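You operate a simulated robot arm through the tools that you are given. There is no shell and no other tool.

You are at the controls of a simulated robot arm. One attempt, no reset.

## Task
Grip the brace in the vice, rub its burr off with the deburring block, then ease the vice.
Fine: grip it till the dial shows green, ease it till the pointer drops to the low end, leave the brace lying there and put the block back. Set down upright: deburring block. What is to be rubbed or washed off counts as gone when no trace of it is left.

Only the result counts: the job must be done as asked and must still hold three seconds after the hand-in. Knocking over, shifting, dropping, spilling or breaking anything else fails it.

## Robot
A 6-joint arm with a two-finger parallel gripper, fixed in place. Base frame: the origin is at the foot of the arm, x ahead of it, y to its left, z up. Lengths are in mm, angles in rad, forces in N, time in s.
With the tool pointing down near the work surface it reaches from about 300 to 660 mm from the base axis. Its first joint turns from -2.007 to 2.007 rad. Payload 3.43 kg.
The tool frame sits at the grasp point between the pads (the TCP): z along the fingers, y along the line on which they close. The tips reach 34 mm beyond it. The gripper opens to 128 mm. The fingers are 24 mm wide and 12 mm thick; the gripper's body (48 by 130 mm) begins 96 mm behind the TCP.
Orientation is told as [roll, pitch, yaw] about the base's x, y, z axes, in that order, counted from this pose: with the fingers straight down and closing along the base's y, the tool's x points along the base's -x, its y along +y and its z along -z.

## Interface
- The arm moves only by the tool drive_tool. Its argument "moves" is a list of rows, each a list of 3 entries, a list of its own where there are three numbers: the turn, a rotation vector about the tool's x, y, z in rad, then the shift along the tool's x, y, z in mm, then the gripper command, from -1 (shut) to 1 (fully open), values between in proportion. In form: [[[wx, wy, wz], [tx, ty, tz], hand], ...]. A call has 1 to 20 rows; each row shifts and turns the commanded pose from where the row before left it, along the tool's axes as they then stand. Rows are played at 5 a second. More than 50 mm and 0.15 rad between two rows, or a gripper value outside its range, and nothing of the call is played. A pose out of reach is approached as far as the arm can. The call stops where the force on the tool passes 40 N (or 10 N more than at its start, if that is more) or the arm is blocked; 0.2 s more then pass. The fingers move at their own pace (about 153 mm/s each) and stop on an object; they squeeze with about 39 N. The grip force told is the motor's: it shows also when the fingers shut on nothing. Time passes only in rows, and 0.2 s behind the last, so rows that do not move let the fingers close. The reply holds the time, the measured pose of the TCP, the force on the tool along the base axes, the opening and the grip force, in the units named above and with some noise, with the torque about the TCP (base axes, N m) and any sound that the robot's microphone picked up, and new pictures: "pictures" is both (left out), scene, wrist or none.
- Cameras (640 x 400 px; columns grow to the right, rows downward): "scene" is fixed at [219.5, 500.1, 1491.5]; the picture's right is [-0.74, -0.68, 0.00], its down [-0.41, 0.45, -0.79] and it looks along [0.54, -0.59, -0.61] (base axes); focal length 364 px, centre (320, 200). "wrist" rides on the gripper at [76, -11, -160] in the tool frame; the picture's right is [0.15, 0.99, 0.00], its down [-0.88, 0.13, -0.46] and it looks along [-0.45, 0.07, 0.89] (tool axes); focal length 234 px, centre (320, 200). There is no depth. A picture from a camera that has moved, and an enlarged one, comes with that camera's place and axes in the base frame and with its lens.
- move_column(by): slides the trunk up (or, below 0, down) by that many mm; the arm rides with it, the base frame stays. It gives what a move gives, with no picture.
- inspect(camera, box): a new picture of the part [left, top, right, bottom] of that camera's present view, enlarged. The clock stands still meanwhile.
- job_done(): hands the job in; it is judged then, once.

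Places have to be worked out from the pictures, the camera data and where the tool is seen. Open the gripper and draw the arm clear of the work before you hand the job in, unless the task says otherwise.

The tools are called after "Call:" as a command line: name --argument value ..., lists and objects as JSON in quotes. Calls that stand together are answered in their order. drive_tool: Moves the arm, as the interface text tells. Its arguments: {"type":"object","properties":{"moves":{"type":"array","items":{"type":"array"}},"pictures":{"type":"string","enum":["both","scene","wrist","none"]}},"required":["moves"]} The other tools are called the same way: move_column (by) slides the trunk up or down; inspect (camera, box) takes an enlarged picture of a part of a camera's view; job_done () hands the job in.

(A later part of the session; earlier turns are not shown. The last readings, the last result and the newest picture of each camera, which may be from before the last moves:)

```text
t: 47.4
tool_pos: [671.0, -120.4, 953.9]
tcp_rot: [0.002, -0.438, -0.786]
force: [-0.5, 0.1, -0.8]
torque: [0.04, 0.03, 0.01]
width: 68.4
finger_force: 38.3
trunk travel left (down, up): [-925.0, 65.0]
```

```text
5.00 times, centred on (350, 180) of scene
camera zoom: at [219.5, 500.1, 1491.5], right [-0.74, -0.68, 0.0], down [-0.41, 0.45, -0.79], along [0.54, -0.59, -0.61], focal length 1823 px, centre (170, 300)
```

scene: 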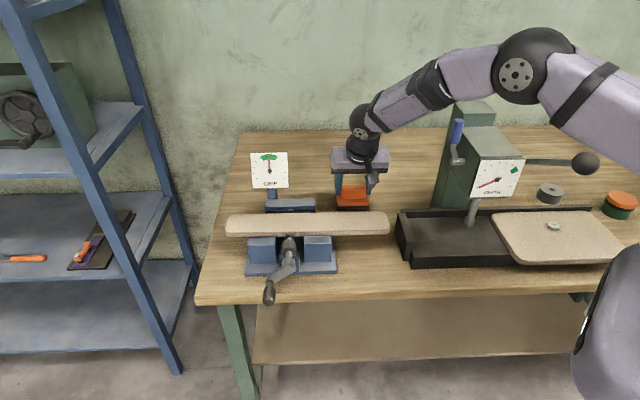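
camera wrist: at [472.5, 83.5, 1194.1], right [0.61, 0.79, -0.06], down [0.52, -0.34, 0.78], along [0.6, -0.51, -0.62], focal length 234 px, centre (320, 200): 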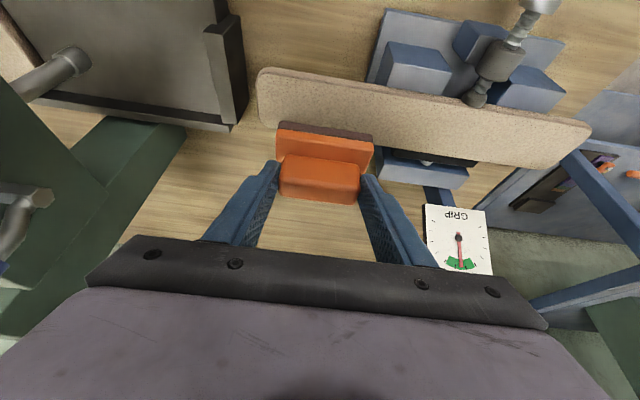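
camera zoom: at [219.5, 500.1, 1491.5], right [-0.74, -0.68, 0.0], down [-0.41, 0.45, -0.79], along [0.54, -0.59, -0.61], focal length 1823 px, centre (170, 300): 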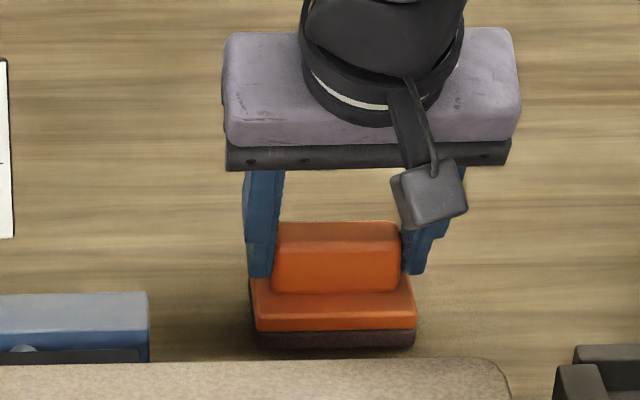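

Block hovers ~4 mm above the bench. Lowering in small steps until light contact.

Call:
drive_tool --moves '[[[0, 0, 0], [0.63, 0, 1.36], -1], [[0, 0, 0], [0.63, 0, 1.36], -1], [[0, 0, 0], [0.21, 0, 0.45], -1], [[0, 0, 0], [0, 0, 0], -1]]' --pictures "none"

```text
t: 48.4
tool_pos: [671.4, -121.0, 951.2]
tcp_rot: [0.0, -0.436, -0.785]
force: [0.7, 0.7, -1.7]
torque: [0.02, 0.0, 0.01]
width: 68.0
finger_force: 38.6
trunk travel left (down, up): [-925.0, 65.0]
```

Still no contact force; a further 1.5 mm in half-millimetre steps.

Call:
drive_tool --moves '[[[0, 0, 0], [0.21, 0, 0.45], -1], [[0, 0, 0], [0.21, 0, 0.45], -1], [[0, 0, 0], [0, 0, 0], -1]]' --pictures "none"

```text
t: 49.2
tool_pos: [671.5, -121.0, 949.9]
tcp_rot: [-0.001, -0.434, -0.786]
force: [-0.4, 0.3, -1.3]
torque: [0.01, -0.02, 0.0]
width: 68.2
finger_force: 39.5
trunk travel left (down, up): [-925.0, 65.0]
```

Call:
drive_tool --moves '[[[0, 0, 0], [0.21, 0, 0.45], -1], [[0, 0, 0], [0.21, 0, 0.45], -1], [[0, 0, 0], [0, 0, 0], -1]]' --pictures "none"

Call:
inspect --camera "scene" --box '[300, 140, 400, 220]'

```text
t: 50.0
tool_pos: [672.7, -120.7, 947.5]
tcp_rot: [0.0, -0.437, -0.785]
force: [-0.1, 0.6, -0.9]
torque: [-0.04, 0.04, 0.01]
width: 68.2
finger_force: 38.7
trunk travel left (down, up): [-925.0, 65.0]
```

```text
5.00 times, centred on (350, 180) of scene
camera zoom: at [219.5, 500.1, 1491.5], right [-0.74, -0.68, 0.0], down [-0.41, 0.45, -0.79], along [0.54, -0.59, -0.61], focal length 1823 px, centre (170, 300)
```

zoom: 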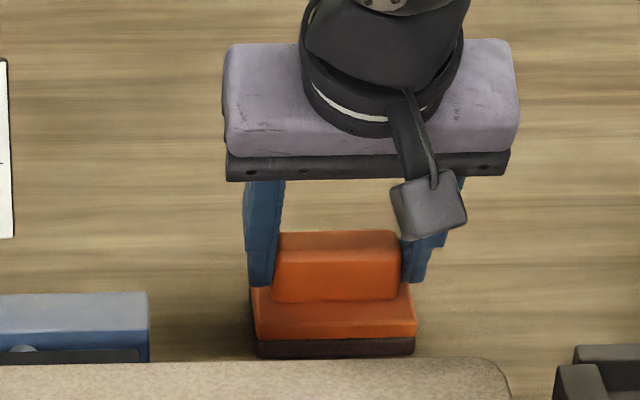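

Pixels nearly match the resting position. Two more half-millimetre steps.

Call:
drive_tool --moves '[[[0, 0, 0], [0.21, 0, 0.45], -1], [[0, 0, 0], [0.21, 0, 0.45], -1], [[0, 0, 0], [0, 0, 0], -1]]' --pictures "none"

```text
t: 50.8
tool_pos: [673.3, -121.3, 948.0]
tcp_rot: [0.0, -0.437, -0.786]
force: [-1.5, 0.3, 4.1]
torque: [-0.27, 0.16, -0.08]
width: 68.2
finger_force: 38.8
trunk travel left (down, up): [-925.0, 65.0]
```

Light contact (4 N). I open the fingers and then lift straight up.

Call:
drive_tool --moves '[[[0, 0, 0], [0, 0, 0], 0.4], [[0, 0, 0], [0, 0, 0], 0.8], [[0, 0, 0], [-6.3, 0, -13.6], 0.8], [[0, 0, 0], [-12.7, 0, -27.2], 0.8], [[0, 0, 0], [-14.8, 0, -31.7], 0.8], [[0, 0, 0], [-14.8, 0, -31.7], 0.8], [[0, 0, 0], [0, 0, 0], 0.8]]'

Call:
inspect --camera "scene" --box '[325, 175, 380, 220]'

```text
t: 52.4
tool_pos: [673.7, -121.4, 1063.4]
tcp_rot: [0.0, -0.435, -0.784]
force: [0.2, -0.1, -0.1]
torque: [-0.01, 0.01, 0.0]
width: 115.2
finger_force: 0.0
trunk travel left (down, up): [-925.0, 65.0]
camera wrist: at [569.9, -34.0, 1175.4], right [0.61, 0.79, -0.06], down [0.52, -0.34, 0.78], along [0.6, -0.51, -0.62], focal length 234 px, centre (320, 200)
```

scene: 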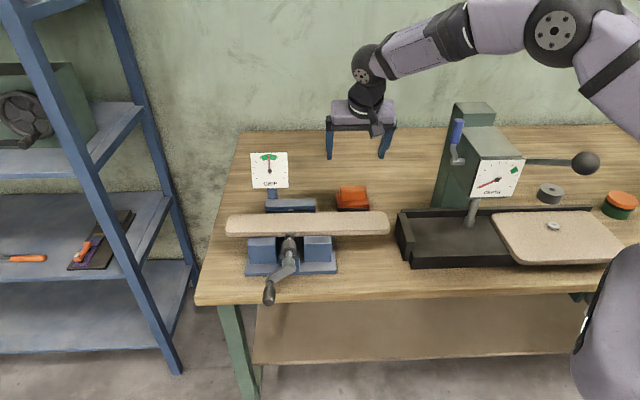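
wrist: 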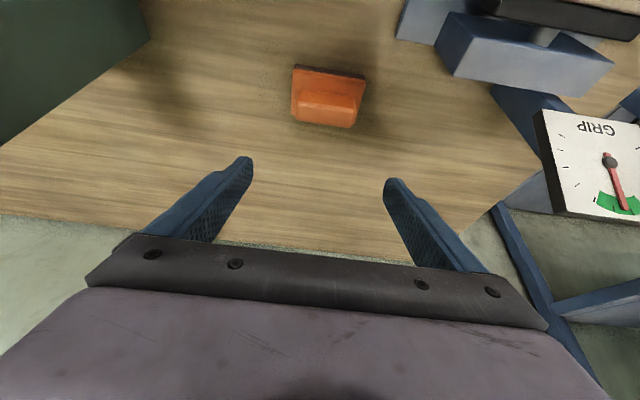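

```text
8.89 times, centred on (352, 198) of scene
camera zoom: at [219.5, 500.1, 1491.5], right [-0.74, -0.68, 0.0], down [-0.41, 0.45, -0.79], along [0.54, -0.59, -0.61], focal length 3240 px, centre (31, 222)
```

zoom: 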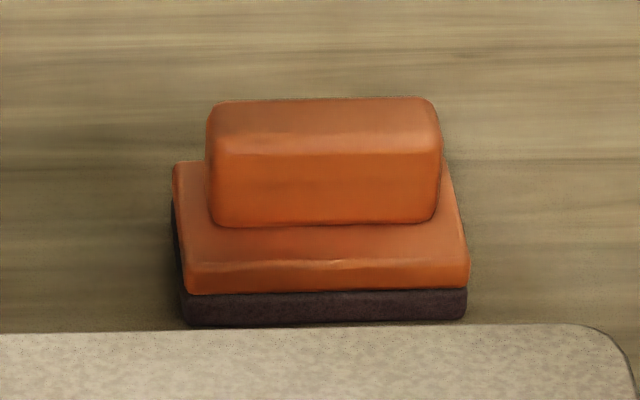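

The block is back within a millimetre, upright. Now I retrace my path to the front of the vice: up and back, left, then tilt to 45°.

Call:
drive_tool --moves '[[[0, 0, 0], [33.8, 0, -34.5], 0.8], [[0, 0, 0], [33.8, 0, -34.5], 0.8], [[0, 0, 0], [33.8, 0, -34.5], 0.8], [[0, 0, 0], [33.8, 0, -34.5], 0.8], [[0, 0, 0], [33.8, 0, -34.5], 0.8], [[0, 0, 0], [33.8, 0, -34.5], 0.8], [[0, 0, 0], [33.8, 0, -34.5], 0.8], [[0, 0, 0], [37.2, 0, -17.3], 0.8], [[0, 0, 0], [37.2, 0, -17.3], 0.8], [[0, 0, 0], [0, 39.6, 0], 0.8], [[0, 0, 0], [0, 39.6, 0], 0.5], [[0, 0, 0], [0, 39.6, 0], 0.1], [[0, 0, 0], [0, 39.6, 0], 0.1], [[0, 0, 0], [0, 39.6, 0], 0.1], [[0, -0.117, 0], [0, 0, 0], 0.1], [[0, -0.117, 0], [0, 0, 0], 0.1], [[0, -0.117, 0], [0, 0, 0], 0.1], [[0, 0, 0], [0, 0, 0], 0.1]]'

```text
t: 56.2
tool_pos: [529.5, 301.4, 1181.2]
tcp_rot: [0.001, -0.788, -0.785]
force: [0.1, -0.1, 0.3]
torque: [-0.01, -0.01, 0.01]
width: 70.8
finger_force: 0.0
trunk travel left (down, up): [-925.0, 65.0]
camera wrist: at [404.8, 410.6, 1240.8], right [0.63, 0.77, -0.1], down [0.3, -0.12, 0.95], along [0.72, -0.62, -0.31], focal length 234 px, centre (320, 200)
```

scene: 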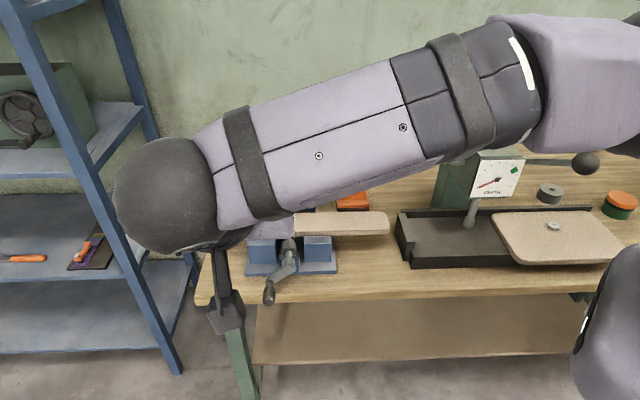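
wrist: 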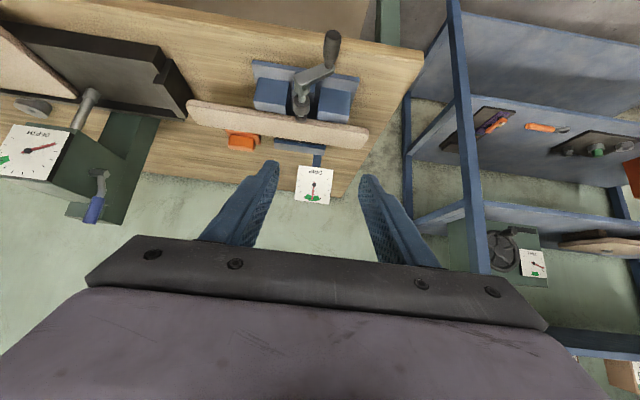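

Now I descend to the hover point in front of the crank grip.

Call:
drive_tool --moves '[[[0, 0, 0], [24.8, 0.16, 25.4], 0.1], [[0, 0, 0], [24.8, 0.16, 25.4], 0.1], [[0, 0, 0], [24.8, 0.16, 25.4], 0.1], [[0, 0, 0], [24.8, 0.16, 25.4], 0.1], [[0, 0, 0], [24.8, 0.16, 25.4], 0.1], [[0, 0, 0], [0, 0, 0], 0.1]]'

Call:
inspect --camera "wrist" --box '[200, 70, 440, 230]'

```text
t: 57.6
tool_pos: [530.7, 298.8, 1005.1]
tcp_rot: [0.002, -0.786, -0.787]
force: [-0.8, -0.7, -0.3]
torque: [0.0, 0.04, -0.01]
width: 70.6
finger_force: 0.1
trunk travel left (down, up): [-925.0, 65.0]
camera wrist: at [404.8, 408.5, 1065.0], right [0.63, 0.77, -0.1], down [0.3, -0.12, 0.95], along [0.72, -0.62, -0.31], focal length 234 px, centre (320, 200)
```

scene: 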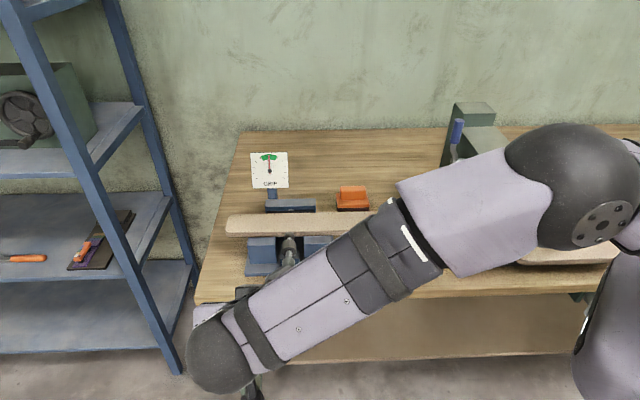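
wrist: 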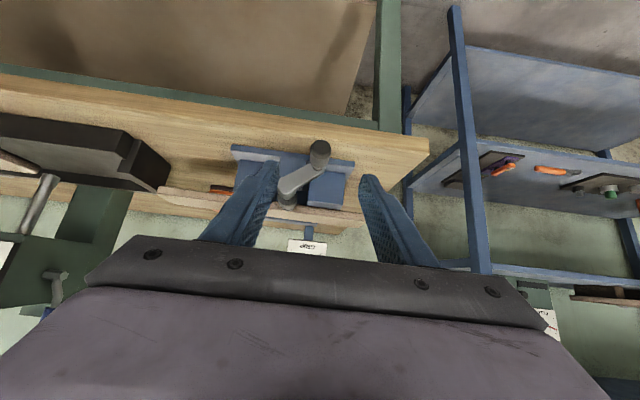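

```text
2.50 times, centred on (320, 150) of wrist
camera zoom: at [404.8, 408.5, 1065.0], right [0.63, 0.77, -0.1], down [0.3, -0.12, 0.95], along [0.72, -0.62, -0.31], focal length 585 px, centre (320, 325)
```

zoom: 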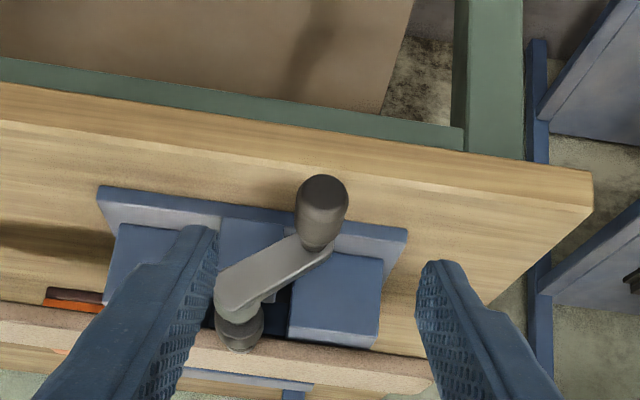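

The grip is exactly where I left it, centred between the fingers. I advance 110 mm along the tool axis and close.

Call:
drive_tool --moves '[[[0, 0, 0], [0, 0.4, 40], 0.1], [[0, 0, 0], [0, 0.4, 40], 0.1], [[0, 0, 0], [-0.5, 0.4, 30], 0.1], [[0, 0, 0], [0, 0, 0], 0.1], [[0, 0, 0], [0, 0, 0], -1], [[0, 0, 0], [0, 0, 0], -1], [[0, 0, 0], [0, 0, 0], -1]]'

Call:
inspect --camera "wrist" --box '[240, 140, 420, 260]'

```text
t: 59.2
tool_pos: [587.4, 244.5, 927.4]
tcp_rot: [-0.001, -0.788, -0.785]
force: [-3.6, -3.1, 0.1]
torque: [-0.13, -0.13, 0.68]
width: 23.5
finger_force: 44.8
trunk travel left (down, up): [-925.0, 65.0]
camera wrist: at [462.0, 353.8, 986.8], right [0.63, 0.77, -0.1], down [0.3, -0.12, 0.95], along [0.72, -0.62, -0.31], focal length 234 px, centre (320, 200)
```

scene: 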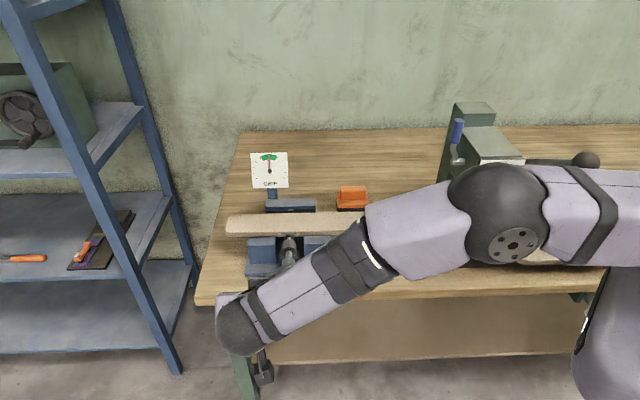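
wrist: 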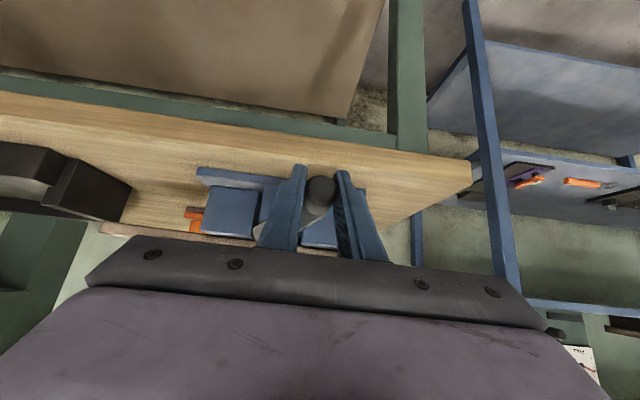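

```text
3.33 times, centred on (330, 200) of wrist
camera zoom: at [462.0, 353.8, 986.8], right [0.63, 0.77, -0.1], down [0.3, -0.12, 0.95], along [0.72, -0.62, -0.31], focal length 781 px, centre (287, 200)
```

zoom: 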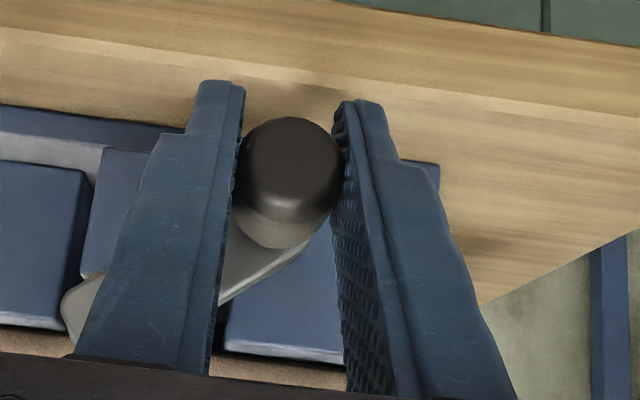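

Re-gripped at the same pose. Now I turn the crank back counter-clockwise along the fitted circle.

Call:
drive_tool --moves '[[[0, 0, 0], [5.45, -6.75, 5.15], -1], [[0, 0, 0], [4.4, -8.2, 4.1], -1], [[0, 0, 0], [3.05, -9.25, 2.75], -1], [[0, 0, 0], [1.65, -9.9, 1.35], -1], [[0, 0, 0], [0.15, -10.2, -0.15], -1], [[0, 0, 0], [-1.35, -9.9, -1.65], -1], [[0, 0, 0], [0, 0, 0], -1]]' --pictures "scene"

Call:
inspect --camera "scene" --box '[240, 145, 300, 195]'

```text
t: 60.8
tool_pos: [549.0, 207.3, 910.8]
tcp_rot: [0.003, -0.788, -0.787]
force: [3.4, 3.6, 13.3]
torque: [0.05, -0.02, -0.45]
width: 23.2
finger_force: 45.1
trunk travel left (down, up): [-925.0, 65.0]
```

scene: 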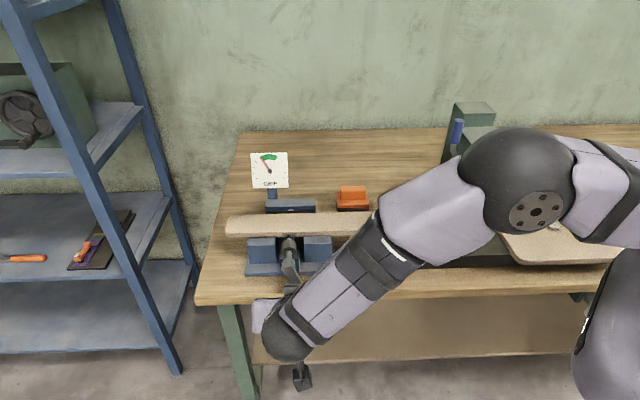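

```text
8.00 times, centred on (270, 170) of scene
camera zoom: at [219.5, 500.1, 1491.5], right [-0.74, -0.68, 0.0], down [-0.41, 0.45, -0.79], along [0.54, -0.59, -0.61], focal length 2916 px, centre (720, 440)
```

zoom: 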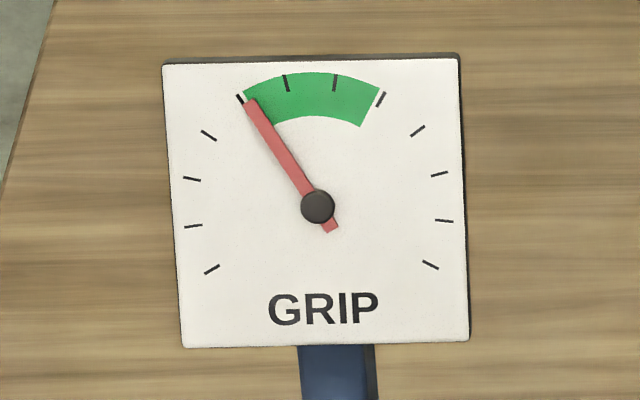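

Dial falls as expected. I continue easing up the right side.

Call:
drive_tool --moves '[[[0, 0, 0], [-3.2, -9.25, -3.5], -1], [[0, 0, 0], [-4.1, -8.2, -4.4], -1], [[0, 0, 0], [-5.15, -6.75, -5.45], -1], [[0, 0, 0], [-6.1, -5.1, -6.4], -1], [[0, 0, 0], [-6.65, -3.1, -6.95], -1], [[0, 0, 0], [-7.0, -1.1, -7.3], -1], [[0, 0, 0], [-7.0, 1.15, -7.3], -1], [[0, 0, 0], [0, 0, 0], -1]]' --pictures "scene"

Call:
inspect --camera "scene" --box '[240, 145, 300, 195]'

```text
t: 62.6
tool_pos: [525.4, 186.7, 965.5]
tcp_rot: [-0.002, -0.787, -0.782]
force: [-7.6, 1.8, -1.3]
torque: [0.82, 0.83, 0.72]
width: 23.2
finger_force: 45.0
trunk travel left (down, up): [-925.0, 65.0]
```

scene: 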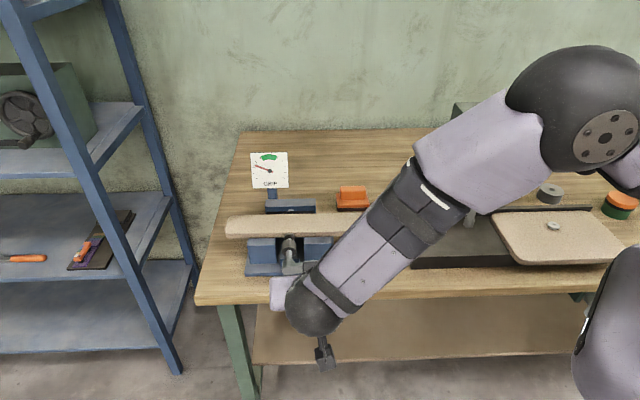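

```text
8.00 times, centred on (270, 170) of scene
camera zoom: at [219.5, 500.1, 1491.5], right [-0.74, -0.68, 0.0], down [-0.41, 0.45, -0.79], along [0.54, -0.59, -0.61], focal length 2916 px, centre (720, 440)
```

zoom: 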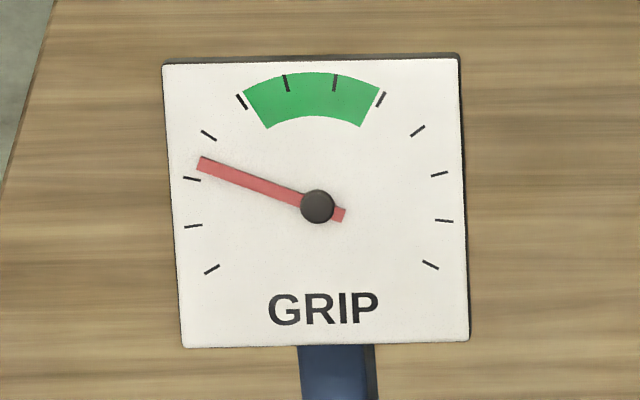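

Pointer now -68° and falling. I continue over the top.

Call:
drive_tool --moves '[[[0, 0, 0], [-5.9, 3.1, -7.6], -1], [[0, 0, 0], [-6.04, 5.1, -6.4], -1], [[0, 0, 0], [-5.12, 6.75, -5.48], -1], [[0, 0, 0], [-4.06, 8.2, -4.42], -1], [[0, 0, 0], [-2.72, 9.25, -3.08], -1], [[0, 0, 0], [-1.32, 9.9, -1.68], -1], [[0, 0, 0], [0.18, 10.2, -0.18], -1], [[0, 0, 0], [0, 0, 0], -1]]' --pictures "scene"

Call:
inspect --camera "scene" --box '[240, 145, 300, 195]'

```text
t: 64.4
tool_pos: [560.4, 225.0, 1003.6]
tcp_rot: [-0.002, -0.787, -0.783]
force: [-0.9, -0.9, -4.9]
torque: [-0.63, -0.58, 0.64]
width: 23.1
finger_force: 44.9
trunk travel left (down, up): [-925.0, 65.0]
```

scene: 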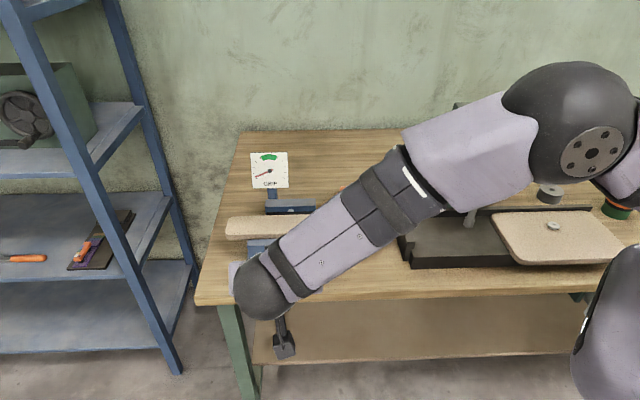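

```text
8.00 times, centred on (270, 170) of scene
camera zoom: at [219.5, 500.1, 1491.5], right [-0.74, -0.68, 0.0], down [-0.41, 0.45, -0.79], along [0.54, -0.59, -0.61], focal length 2916 px, centre (720, 440)
```

zoom: 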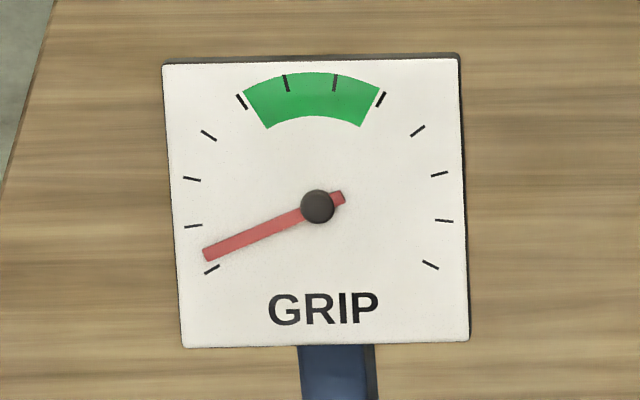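

Pointer is just above the low end. I keep easing ~60° further down the left side.

Call:
drive_tool --moves '[[[0, 0, 0], [1.68, 9.9, 1.32], -1], [[0, 0, 0], [3.08, 9.25, 2.72], -1], [[0, 0, 0], [4.42, 8.2, 4.06], -1], [[0, 0, 0], [5.48, 6.75, 5.12], -1], [[0, 0, 0], [6.4, 5.1, 6.04], -1], [[0, 0, 0], [0, 0, 0], -1]]' --pictures "scene"

Call:
inspect --camera "scene" --box '[240, 145, 300, 195]'

```text
t: 65.8
tool_pos: [587.0, 251.7, 975.0]
tcp_rot: [-0.001, -0.788, -0.784]
force: [-5.9, -4.0, -4.0]
torque: [-0.06, -0.02, 0.72]
width: 23.0
finger_force: 45.1
trunk travel left (down, up): [-925.0, 65.0]
```

scene: 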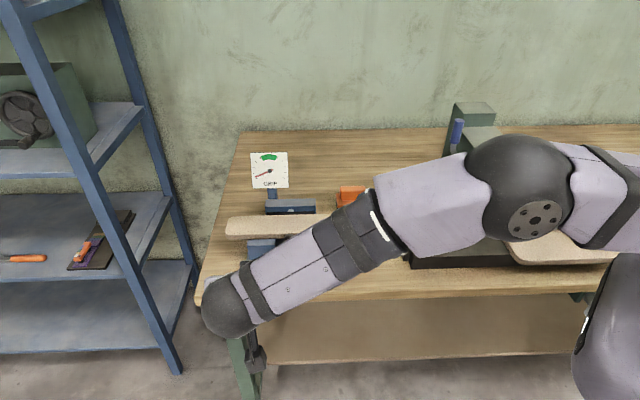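

```text
8.00 times, centred on (270, 170) of scene
camera zoom: at [219.5, 500.1, 1491.5], right [-0.74, -0.68, 0.0], down [-0.41, 0.45, -0.79], along [0.54, -0.59, -0.61], focal length 2916 px, centre (720, 440)
```

zoom: 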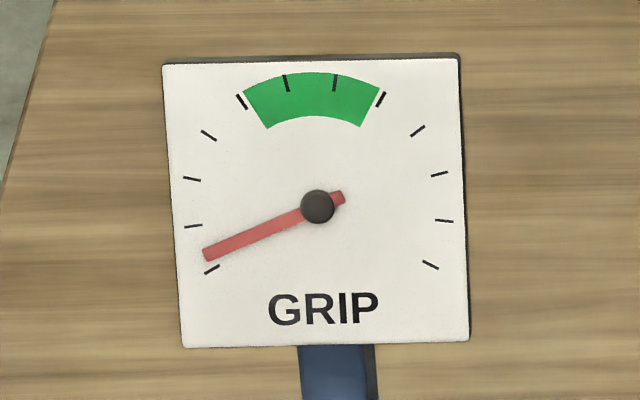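

Pointer is near, but maybe not exactly at the low tick. I zoom closely on dial and on screw nose.

Call:
inspect --camera "scene" --box '[252, 155, 288, 190]'

Call:
inspect --camera "scene" --box '[220, 190, 360, 290]'

Call:
inspect --camera "wrist" --box '[180, 130, 420, 270]'

```text
11.43 times, centred on (270, 172) of scene
camera zoom: at [219.5, 500.1, 1491.5], right [-0.74, -0.68, 0.0], down [-0.41, 0.45, -0.79], along [0.54, -0.59, -0.61], focal length 4166 px, centre (891, 514)
```

zoom: 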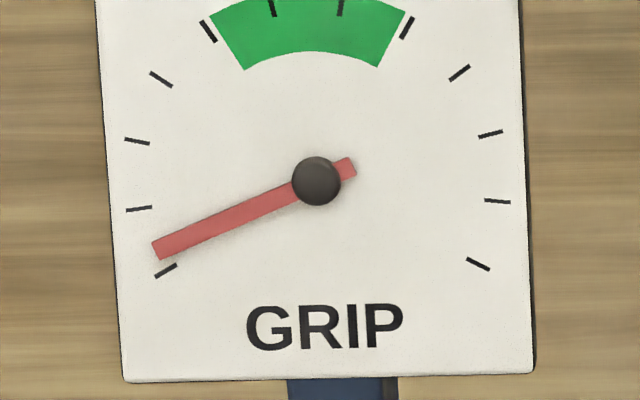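

```text
4.00 times, centred on (290, 240) of scene
camera zoom: at [219.5, 500.1, 1491.5], right [-0.74, -0.68, 0.0], down [-0.41, 0.45, -0.79], along [0.54, -0.59, -0.61], focal length 1458 px, centre (440, 40)
```

zoom: 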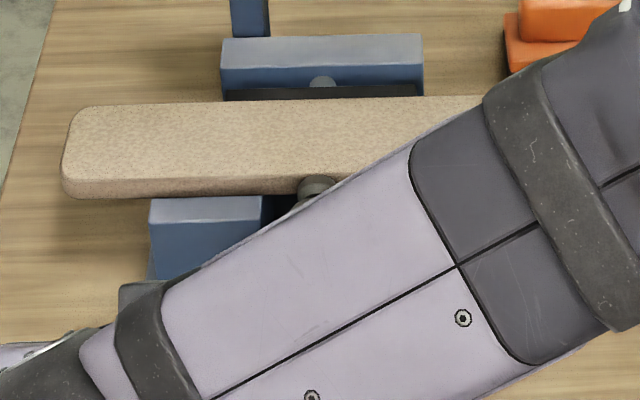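

```text
2.67 times, centred on (300, 200) of wrist
camera zoom: at [461.9, 362.7, 1034.6], right [0.63, 0.77, -0.1], down [0.3, -0.12, 0.94], along [0.72, -0.62, -0.31], focal length 624 px, centre (373, 200)
```

zoom: 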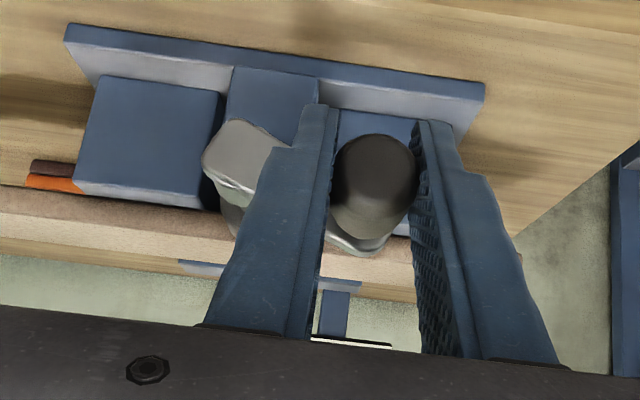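

The pointer is still a few degrees above the lowest tick, so I ease further around the left and bottom.

Call:
drive_tool --moves '[[[0, 0, 0], [6.97, 3.1, 6.6], -1], [[0, 0, 0], [7.32, 1.1, 6.96], -1], [[0, 0, 0], [7.32, -1.1, 6.96], -1], [[0, 0, 0], [6.97, -3.1, 6.6], -1], [[0, 0, 0], [6.4, -5.1, 6.04], -1], [[0, 0, 0], [0, 0, 0], -1]]' --pictures "scene"

Call:
inspect --camera "scene" --box '[252, 155, 288, 190]'

Call:
inspect --camera "scene" --box '[220, 190, 360, 290]'

```text
t: 67.2
tool_pos: [582.4, 250.4, 927.9]
tcp_rot: [0.001, -0.787, -0.787]
force: [-4.9, -0.8, 4.6]
torque: [0.08, 0.06, 0.29]
width: 22.9
finger_force: 44.7
trunk travel left (down, up): [-925.0, 65.0]
```

scene: 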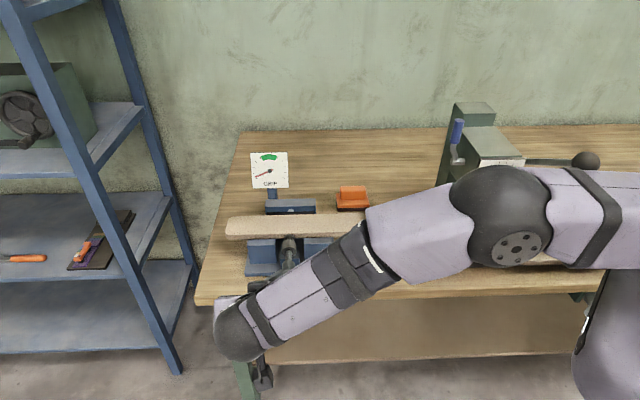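

```text
11.43 times, centred on (270, 172) of scene
camera zoom: at [219.5, 500.1, 1491.5], right [-0.74, -0.68, 0.0], down [-0.41, 0.45, -0.79], along [0.54, -0.59, -0.61], focal length 4166 px, centre (891, 514)
```

zoom: 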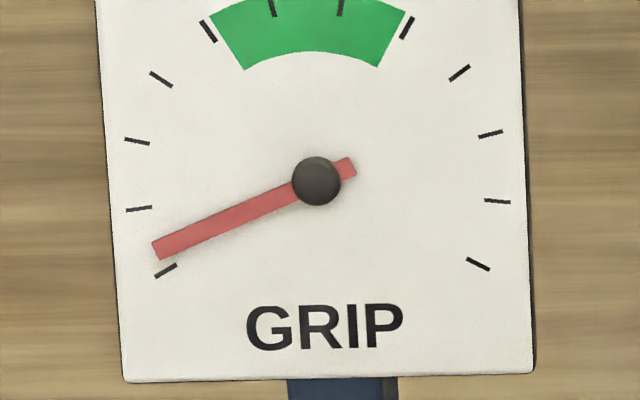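

```text
4.00 times, centred on (290, 240) of scene
camera zoom: at [219.5, 500.1, 1491.5], right [-0.74, -0.68, 0.0], down [-0.41, 0.45, -0.79], along [0.54, -0.59, -0.61], focal length 1458 px, centre (440, 40)
```

zoom: 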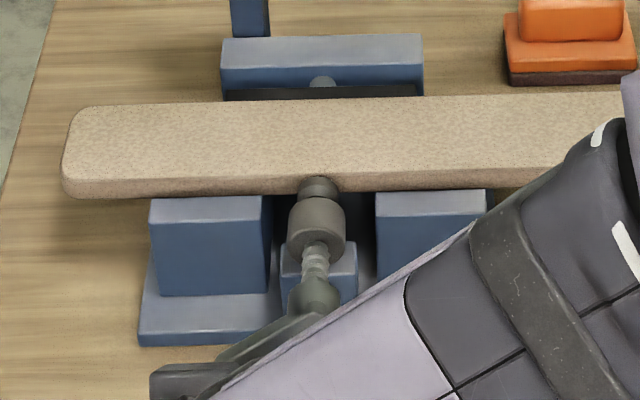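

The pointer hasn't moved for the last 120°, though initially it lay right on the lowest tick. I ease further back toward the crank's original position and re-check.

Call:
drive_tool --moves '[[[0, 0, 0], [5.45, -6.75, 5.15], -1], [[0, 0, 0], [4.4, -8.2, 4.1], -1], [[0, 0, 0], [3.05, -9.25, 2.75], -1], [[0, 0, 0], [1.65, -9.9, 1.35], -1], [[0, 0, 0], [0.15, -10.2, -0.15], -1], [[0, 0, 0], [-1.35, -9.9, -1.65], -1], [[0, 0, 0], [-2.7, -9.25, -3.0], -1], [[0, 0, 0], [-4.1, -8.2, -4.4], -1], [[0, 0, 0], [0, 0, 0], -1]]' --pictures "both"

Call:
inspect --camera "scene" --box '[252, 155, 288, 190]'

Call:
inspect --camera "scene" --box '[220, 190, 360, 290]'

```text
t: 69.2
tool_pos: [530.6, 201.7, 920.6]
tcp_rot: [0.0, -0.787, -0.785]
force: [1.1, 3.9, 3.1]
torque: [0.04, 0.06, -0.3]
width: 23.3
finger_force: 44.5
trunk travel left (down, up): [-925.0, 65.0]
camera wrist: at [405.4, 311.1, 979.7], right [0.63, 0.77, -0.1], down [0.3, -0.12, 0.95], along [0.72, -0.62, -0.31], focal length 234 px, centre (320, 200)
```

scene: 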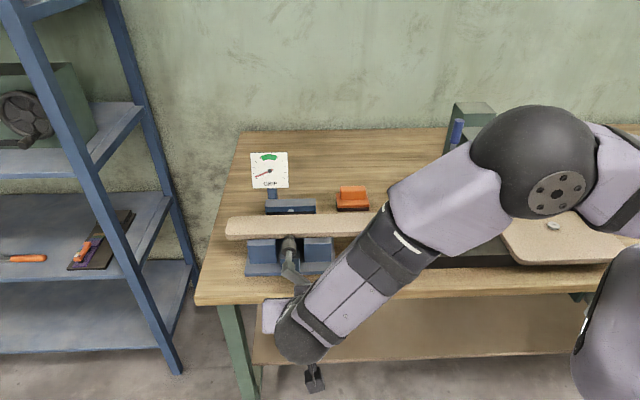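
wrist: 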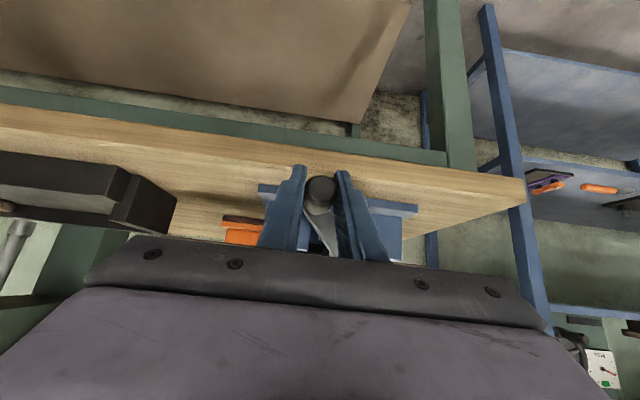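

```text
11.43 times, centred on (270, 172) of scene
camera zoom: at [219.5, 500.1, 1491.5], right [-0.74, -0.68, 0.0], down [-0.41, 0.45, -0.79], along [0.54, -0.59, -0.61], focal length 4166 px, centre (891, 514)
```

zoom: 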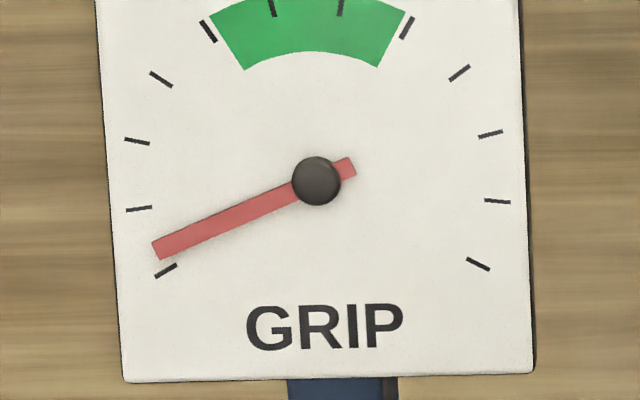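

```text
4.00 times, centred on (290, 240) of scene
camera zoom: at [219.5, 500.1, 1491.5], right [-0.74, -0.68, 0.0], down [-0.41, 0.45, -0.79], along [0.54, -0.59, -0.61], focal length 1458 px, centre (440, 40)
```

zoom: 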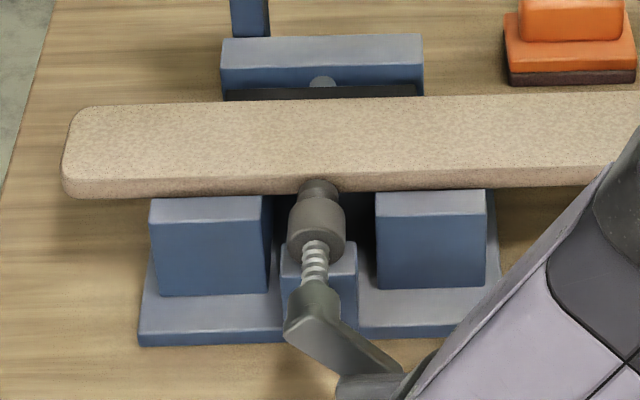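

The pointer rests ~7° above the lowest tick and no longer reacts to the screw, so the screw is clear of the brace; it looks like the sprung rear pad is held slightly pressed by the brace's friction. I release the crank and back out to look from above.

Call:
drive_tool --moves '[[[0, 0, 0], [0, 0, 0], 0.1], [[0, 0, 0], [0, 0, 0], 0.1], [[0, 0, 0], [0, 0, -30], 0.1], [[0, 0, 0], [0, 0, -40], 0.1], [[0, 0, 0], [0, 0, -40], 0.1], [[0, 0, 0], [0, 0, 0], 0.1]]' --pictures "both"

Call:
inspect --camera "scene" --box '[252, 155, 288, 190]'

Call:
inspect --camera "scene" --box '[220, 180, 340, 260]'

```text
t: 70.6
tool_pos: [476.3, 256.4, 998.3]
tcp_rot: [0.0, -0.783, -0.785]
force: [-0.8, -0.1, -0.2]
torque: [0.0, 0.02, 0.0]
width: 70.3
finger_force: 0.0
trunk travel left (down, up): [-925.0, 65.0]
camera wrist: at [350.8, 366.3, 1056.3], right [0.63, 0.77, -0.1], down [0.3, -0.12, 0.94], along [0.72, -0.62, -0.31], focal length 234 px, centre (320, 200)
```

scene: 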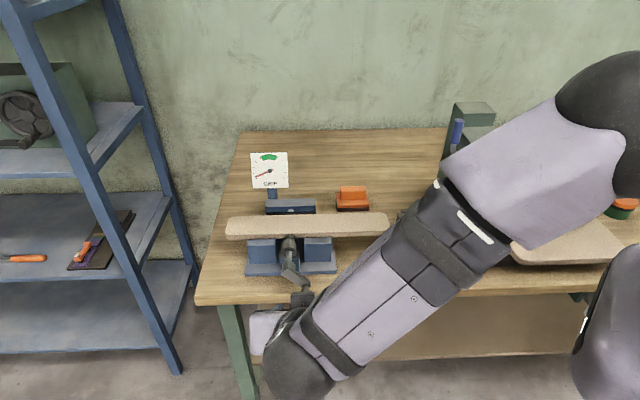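
wrist: 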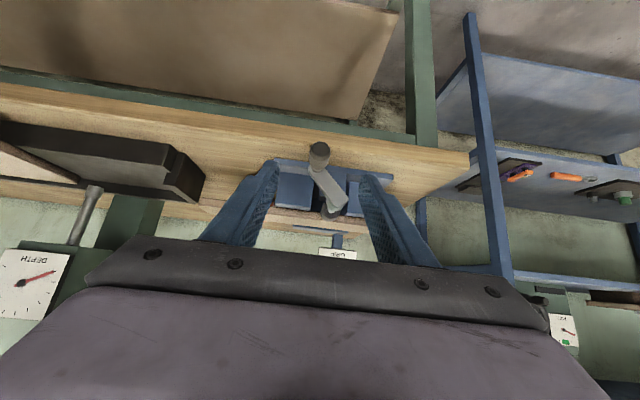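

```text
11.43 times, centred on (270, 172) of scene
camera zoom: at [219.5, 500.1, 1491.5], right [-0.74, -0.68, 0.0], down [-0.41, 0.45, -0.79], along [0.54, -0.59, -0.61], focal length 4166 px, centre (891, 514)
```

zoom: 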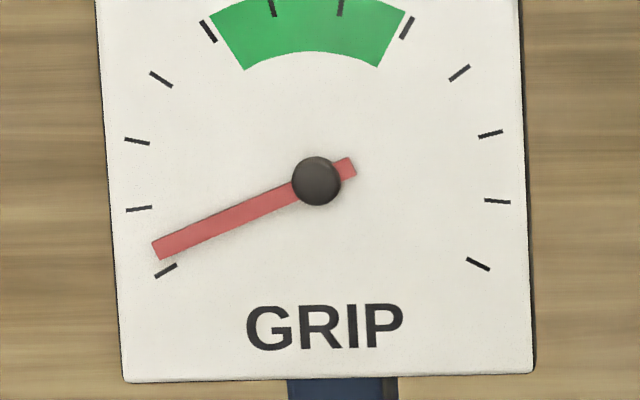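

```text
5.00 times, centred on (280, 220) of scene
camera zoom: at [219.5, 500.1, 1491.5], right [-0.74, -0.68, 0.0], down [-0.41, 0.45, -0.79], along [0.54, -0.59, -0.61], focal length 1823 px, centre (520, 100)
```

zoom: 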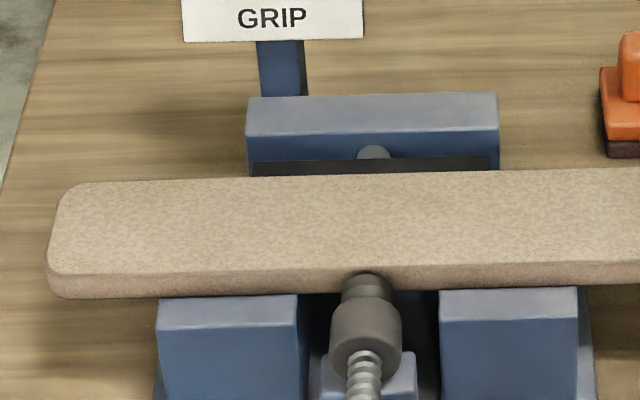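

Crank released, everything steady. To relieve the residual on the sprung pad I'll nudge the brace forward a hair from behind with closed fingertips; first I lift, straighten the tool to vertical and move over the bench behind the brace.

Call:
drive_tool --moves '[[[0, 0, 0], [-26.9, 0, -26.9], 0.1], [[0, 0, 0], [-26.9, 0, -26.9], 0.1], [[0, 0, 0], [-26.9, 0, -26.9], -0.5], [[0, 0, 0], [-26.9, 0, -26.9], -1], [[0, 0, 0], [-26.9, 0, -26.9], -1], [[0, 0.131, 0], [0, 0, 0], -1], [[0, 0.131, 0], [0, 0, 0], -1], [[0, 0.131, 0], [0, 0, 0], -1], [[0, 0.131, 0], [0, 0, 0], -1], [[0, 0.131, 0], [0, 0, 0], -1], [[0, 0.131, 0], [0, 0, 0], -1], [[0, 0, 0], [-46.4, -10.1, 0], -1], [[0, 0, 0], [-46.4, -10.1, 0], -1], [[0, 0, 0], [-46.4, -10.1, 0], -1], [[0, 0, 0], [-46.4, -10.1, 0], -1], [[0, 0, 0], [-30, -10.1, 0], -1], [[0, 0, 0], [0, 0, 0], -1]]'

Call:
inspect --camera "wrist" --box '[200, 40, 440, 240]'

```text
t: 74.2
tool_pos: [593.0, 68.0, 1186.3]
tcp_rot: [0.001, 0.001, -0.786]
force: [-0.3, -0.2, -0.9]
torque: [0.0, -0.01, 0.02]
width: 0.0
finger_force: 32.9
trunk travel left (down, up): [-925.0, 65.0]
camera wrist: at [532.6, 113.5, 1346.7], right [0.6, 0.8, 0.0], down [0.71, -0.53, 0.46], along [0.37, -0.27, -0.89], focal length 234 px, centre (320, 200)
```

scene: 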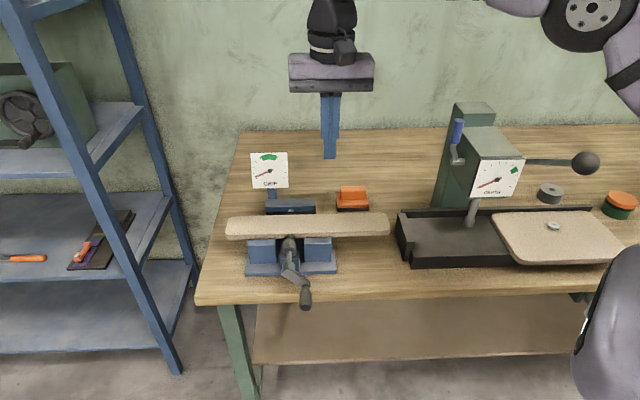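
wrist: 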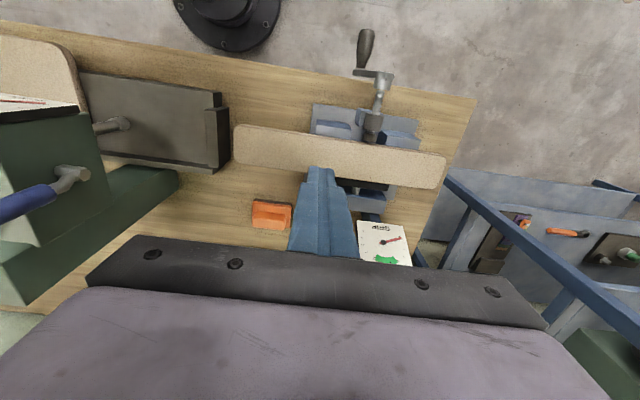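

```text
2.00 times, centred on (320, 140) of wrist
camera zoom: at [532.6, 113.5, 1346.7], right [0.6, 0.8, 0.0], down [0.71, -0.53, 0.46], along [0.37, -0.27, -0.89], focal length 468 px, centre (320, 320)
```

zoom: 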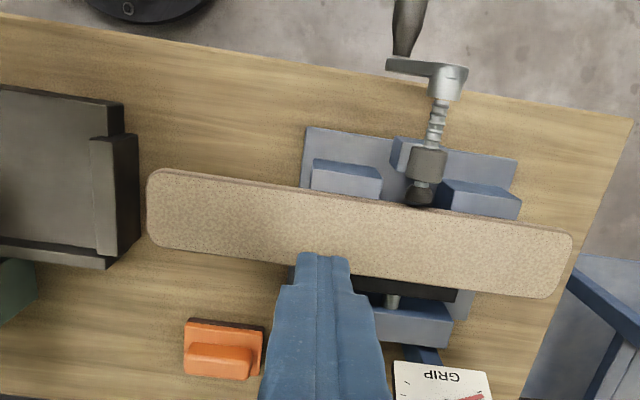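

Good top view. Let me zoom on the nose/brace and pad gaps.

Call:
inspect --camera "wrist" --box '[340, 100, 410, 150]'

Call:
inspect --camera "wrist" --box '[320, 150, 410, 220]'

```text
8.00 times, centred on (375, 125) of wrist
camera zoom: at [532.6, 113.5, 1346.7], right [0.6, 0.8, 0.0], down [0.71, -0.53, 0.46], along [0.37, -0.27, -0.89], focal length 1873 px, centre (-120, 800)
```

zoom: 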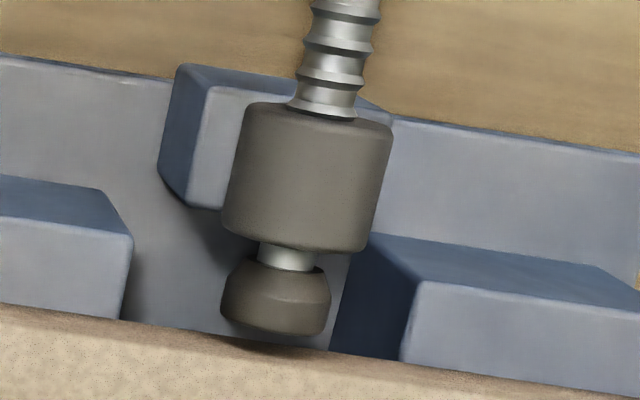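

```text
5.71 times, centred on (365, 185) of wrist
camera zoom: at [532.6, 113.5, 1346.7], right [0.6, 0.8, 0.0], down [0.71, -0.53, 0.46], along [0.37, -0.27, -0.89], focal length 1338 px, centre (63, 286)
```

zoom: 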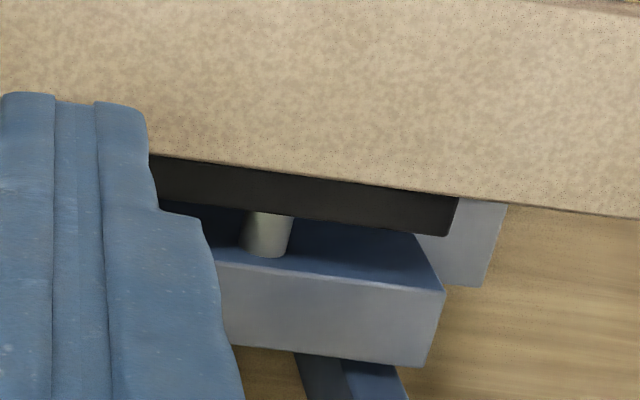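

The screw nose clearly stands off the brace by a few mm; only the sprung pad leans on the brace. I move to a point behind the brace (b≈447, n≈475), clear of jaw and block.

Call:
drive_tool --moves '[[[0, 0, 0], [-34.7, -6.8, 0], -1], [[0, 0, 0], [-34.7, -6.8, 0], -1], [[0, 0, 0], [-34.7, -6.8, 0], -1], [[0, 0, 0], [0, 0, 40], -1], [[0, 0, 0], [0, 0, 40], -1], [[0, 0, 0], [0, 0, 0], -1]]'

Call:
inspect --camera "wrist" --box '[200, 40, 440, 240]'

```text
t: 75.6
tool_pos: [634.6, -19.4, 1101.4]
tcp_rot: [0.001, 0.001, -0.785]
force: [-0.1, -0.2, 0.2]
torque: [0.01, -0.02, 0.04]
width: 0.0
finger_force: 32.3
out of reach, approached as far as the arm can: row 3
trunk travel left (down, up): [-925.0, 65.0]
camera wrist: at [572.6, 27.0, 1261.7], right [0.6, 0.8, 0.0], down [0.71, -0.53, 0.46], along [0.37, -0.27, -0.89], focal length 234 px, centre (320, 200)
```

scene: 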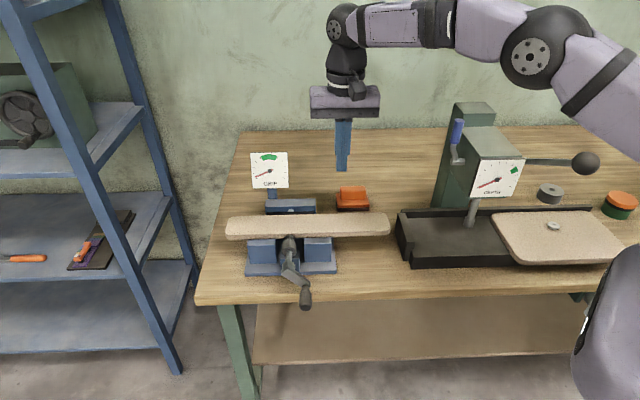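
wrist: 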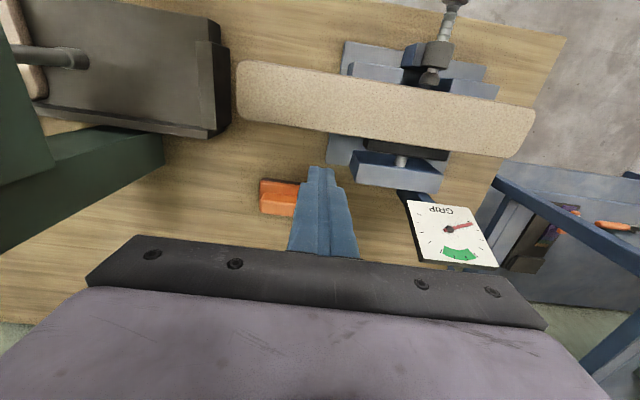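

```text
2.00 times, centred on (320, 140) of wrist
camera zoom: at [572.6, 27.0, 1261.7], right [0.6, 0.8, 0.0], down [0.71, -0.53, 0.46], along [0.37, -0.27, -0.89], focal length 468 px, centre (320, 320)
```

zoom: 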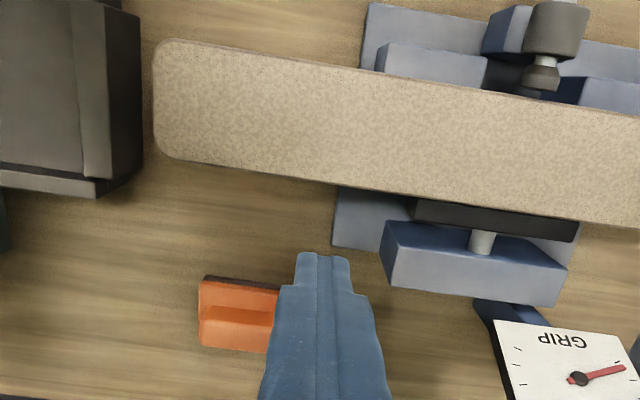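

The arm hit its reach limit slightly early (b≈435, n≈462), which is still a good place. I descend partway and check.

Call:
drive_tool --moves '[[[0, 0, 0], [0, 0, 30], -1], [[0, 0, 0], [0, 0, 30], -1], [[0, 0, 0], [0, 0, 0], -1]]'

Call:
inspect --camera "wrist" --box '[200, 60, 400, 220]'

Call:
inspect --camera "scene" --box '[260, 120, 420, 240]'

```text
t: 76.4
tool_pos: [634.3, -17.8, 1040.6]
tcp_rot: [-0.001, 0.0, -0.784]
force: [0.5, -0.6, -0.3]
torque: [0.01, -0.02, -0.02]
width: 0.3
finger_force: 33.2
trunk travel left (down, up): [-925.0, 65.0]
camera wrist: at [573.5, 27.8, 1200.7], right [0.6, 0.8, 0.0], down [0.71, -0.53, 0.46], along [0.37, -0.27, -0.89], focal length 234 px, centre (320, 200)
```

scene: 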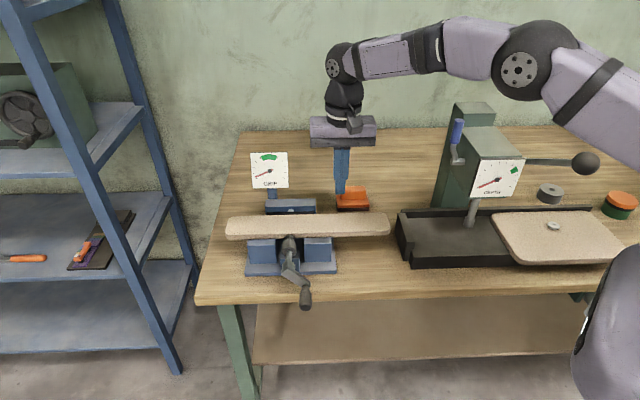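
wrist: 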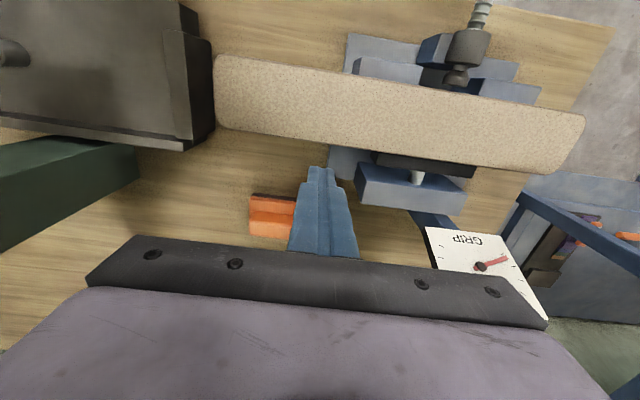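

```text
2.50 times, centred on (300, 140) of wrist
camera zoom: at [573.5, 27.8, 1200.7], right [0.6, 0.8, 0.0], down [0.71, -0.53, 0.46], along [0.37, -0.27, -0.89], focal length 585 px, centre (370, 350)
```

zoom: 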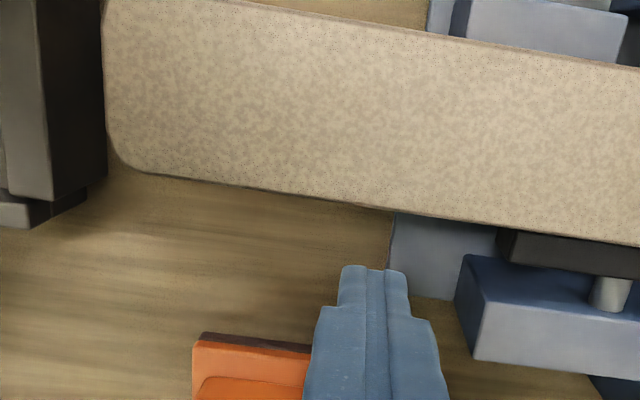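

```text
3.33 times, centred on (340, 180) of scene
camera zoom: at [219.5, 500.1, 1491.5], right [-0.74, -0.68, 0.0], down [-0.41, 0.45, -0.79], along [0.54, -0.59, -0.61], focal length 1215 px, centre (253, 267)
```

zoom: 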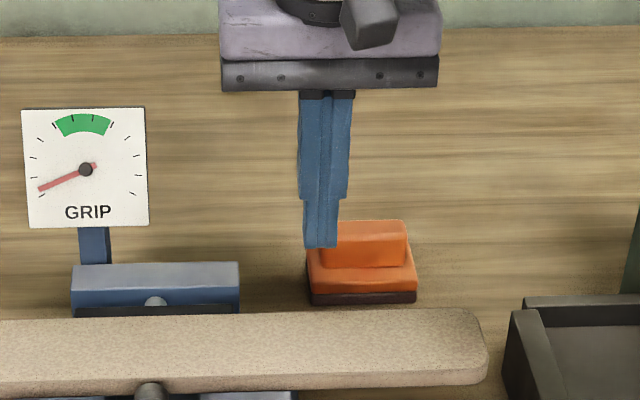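

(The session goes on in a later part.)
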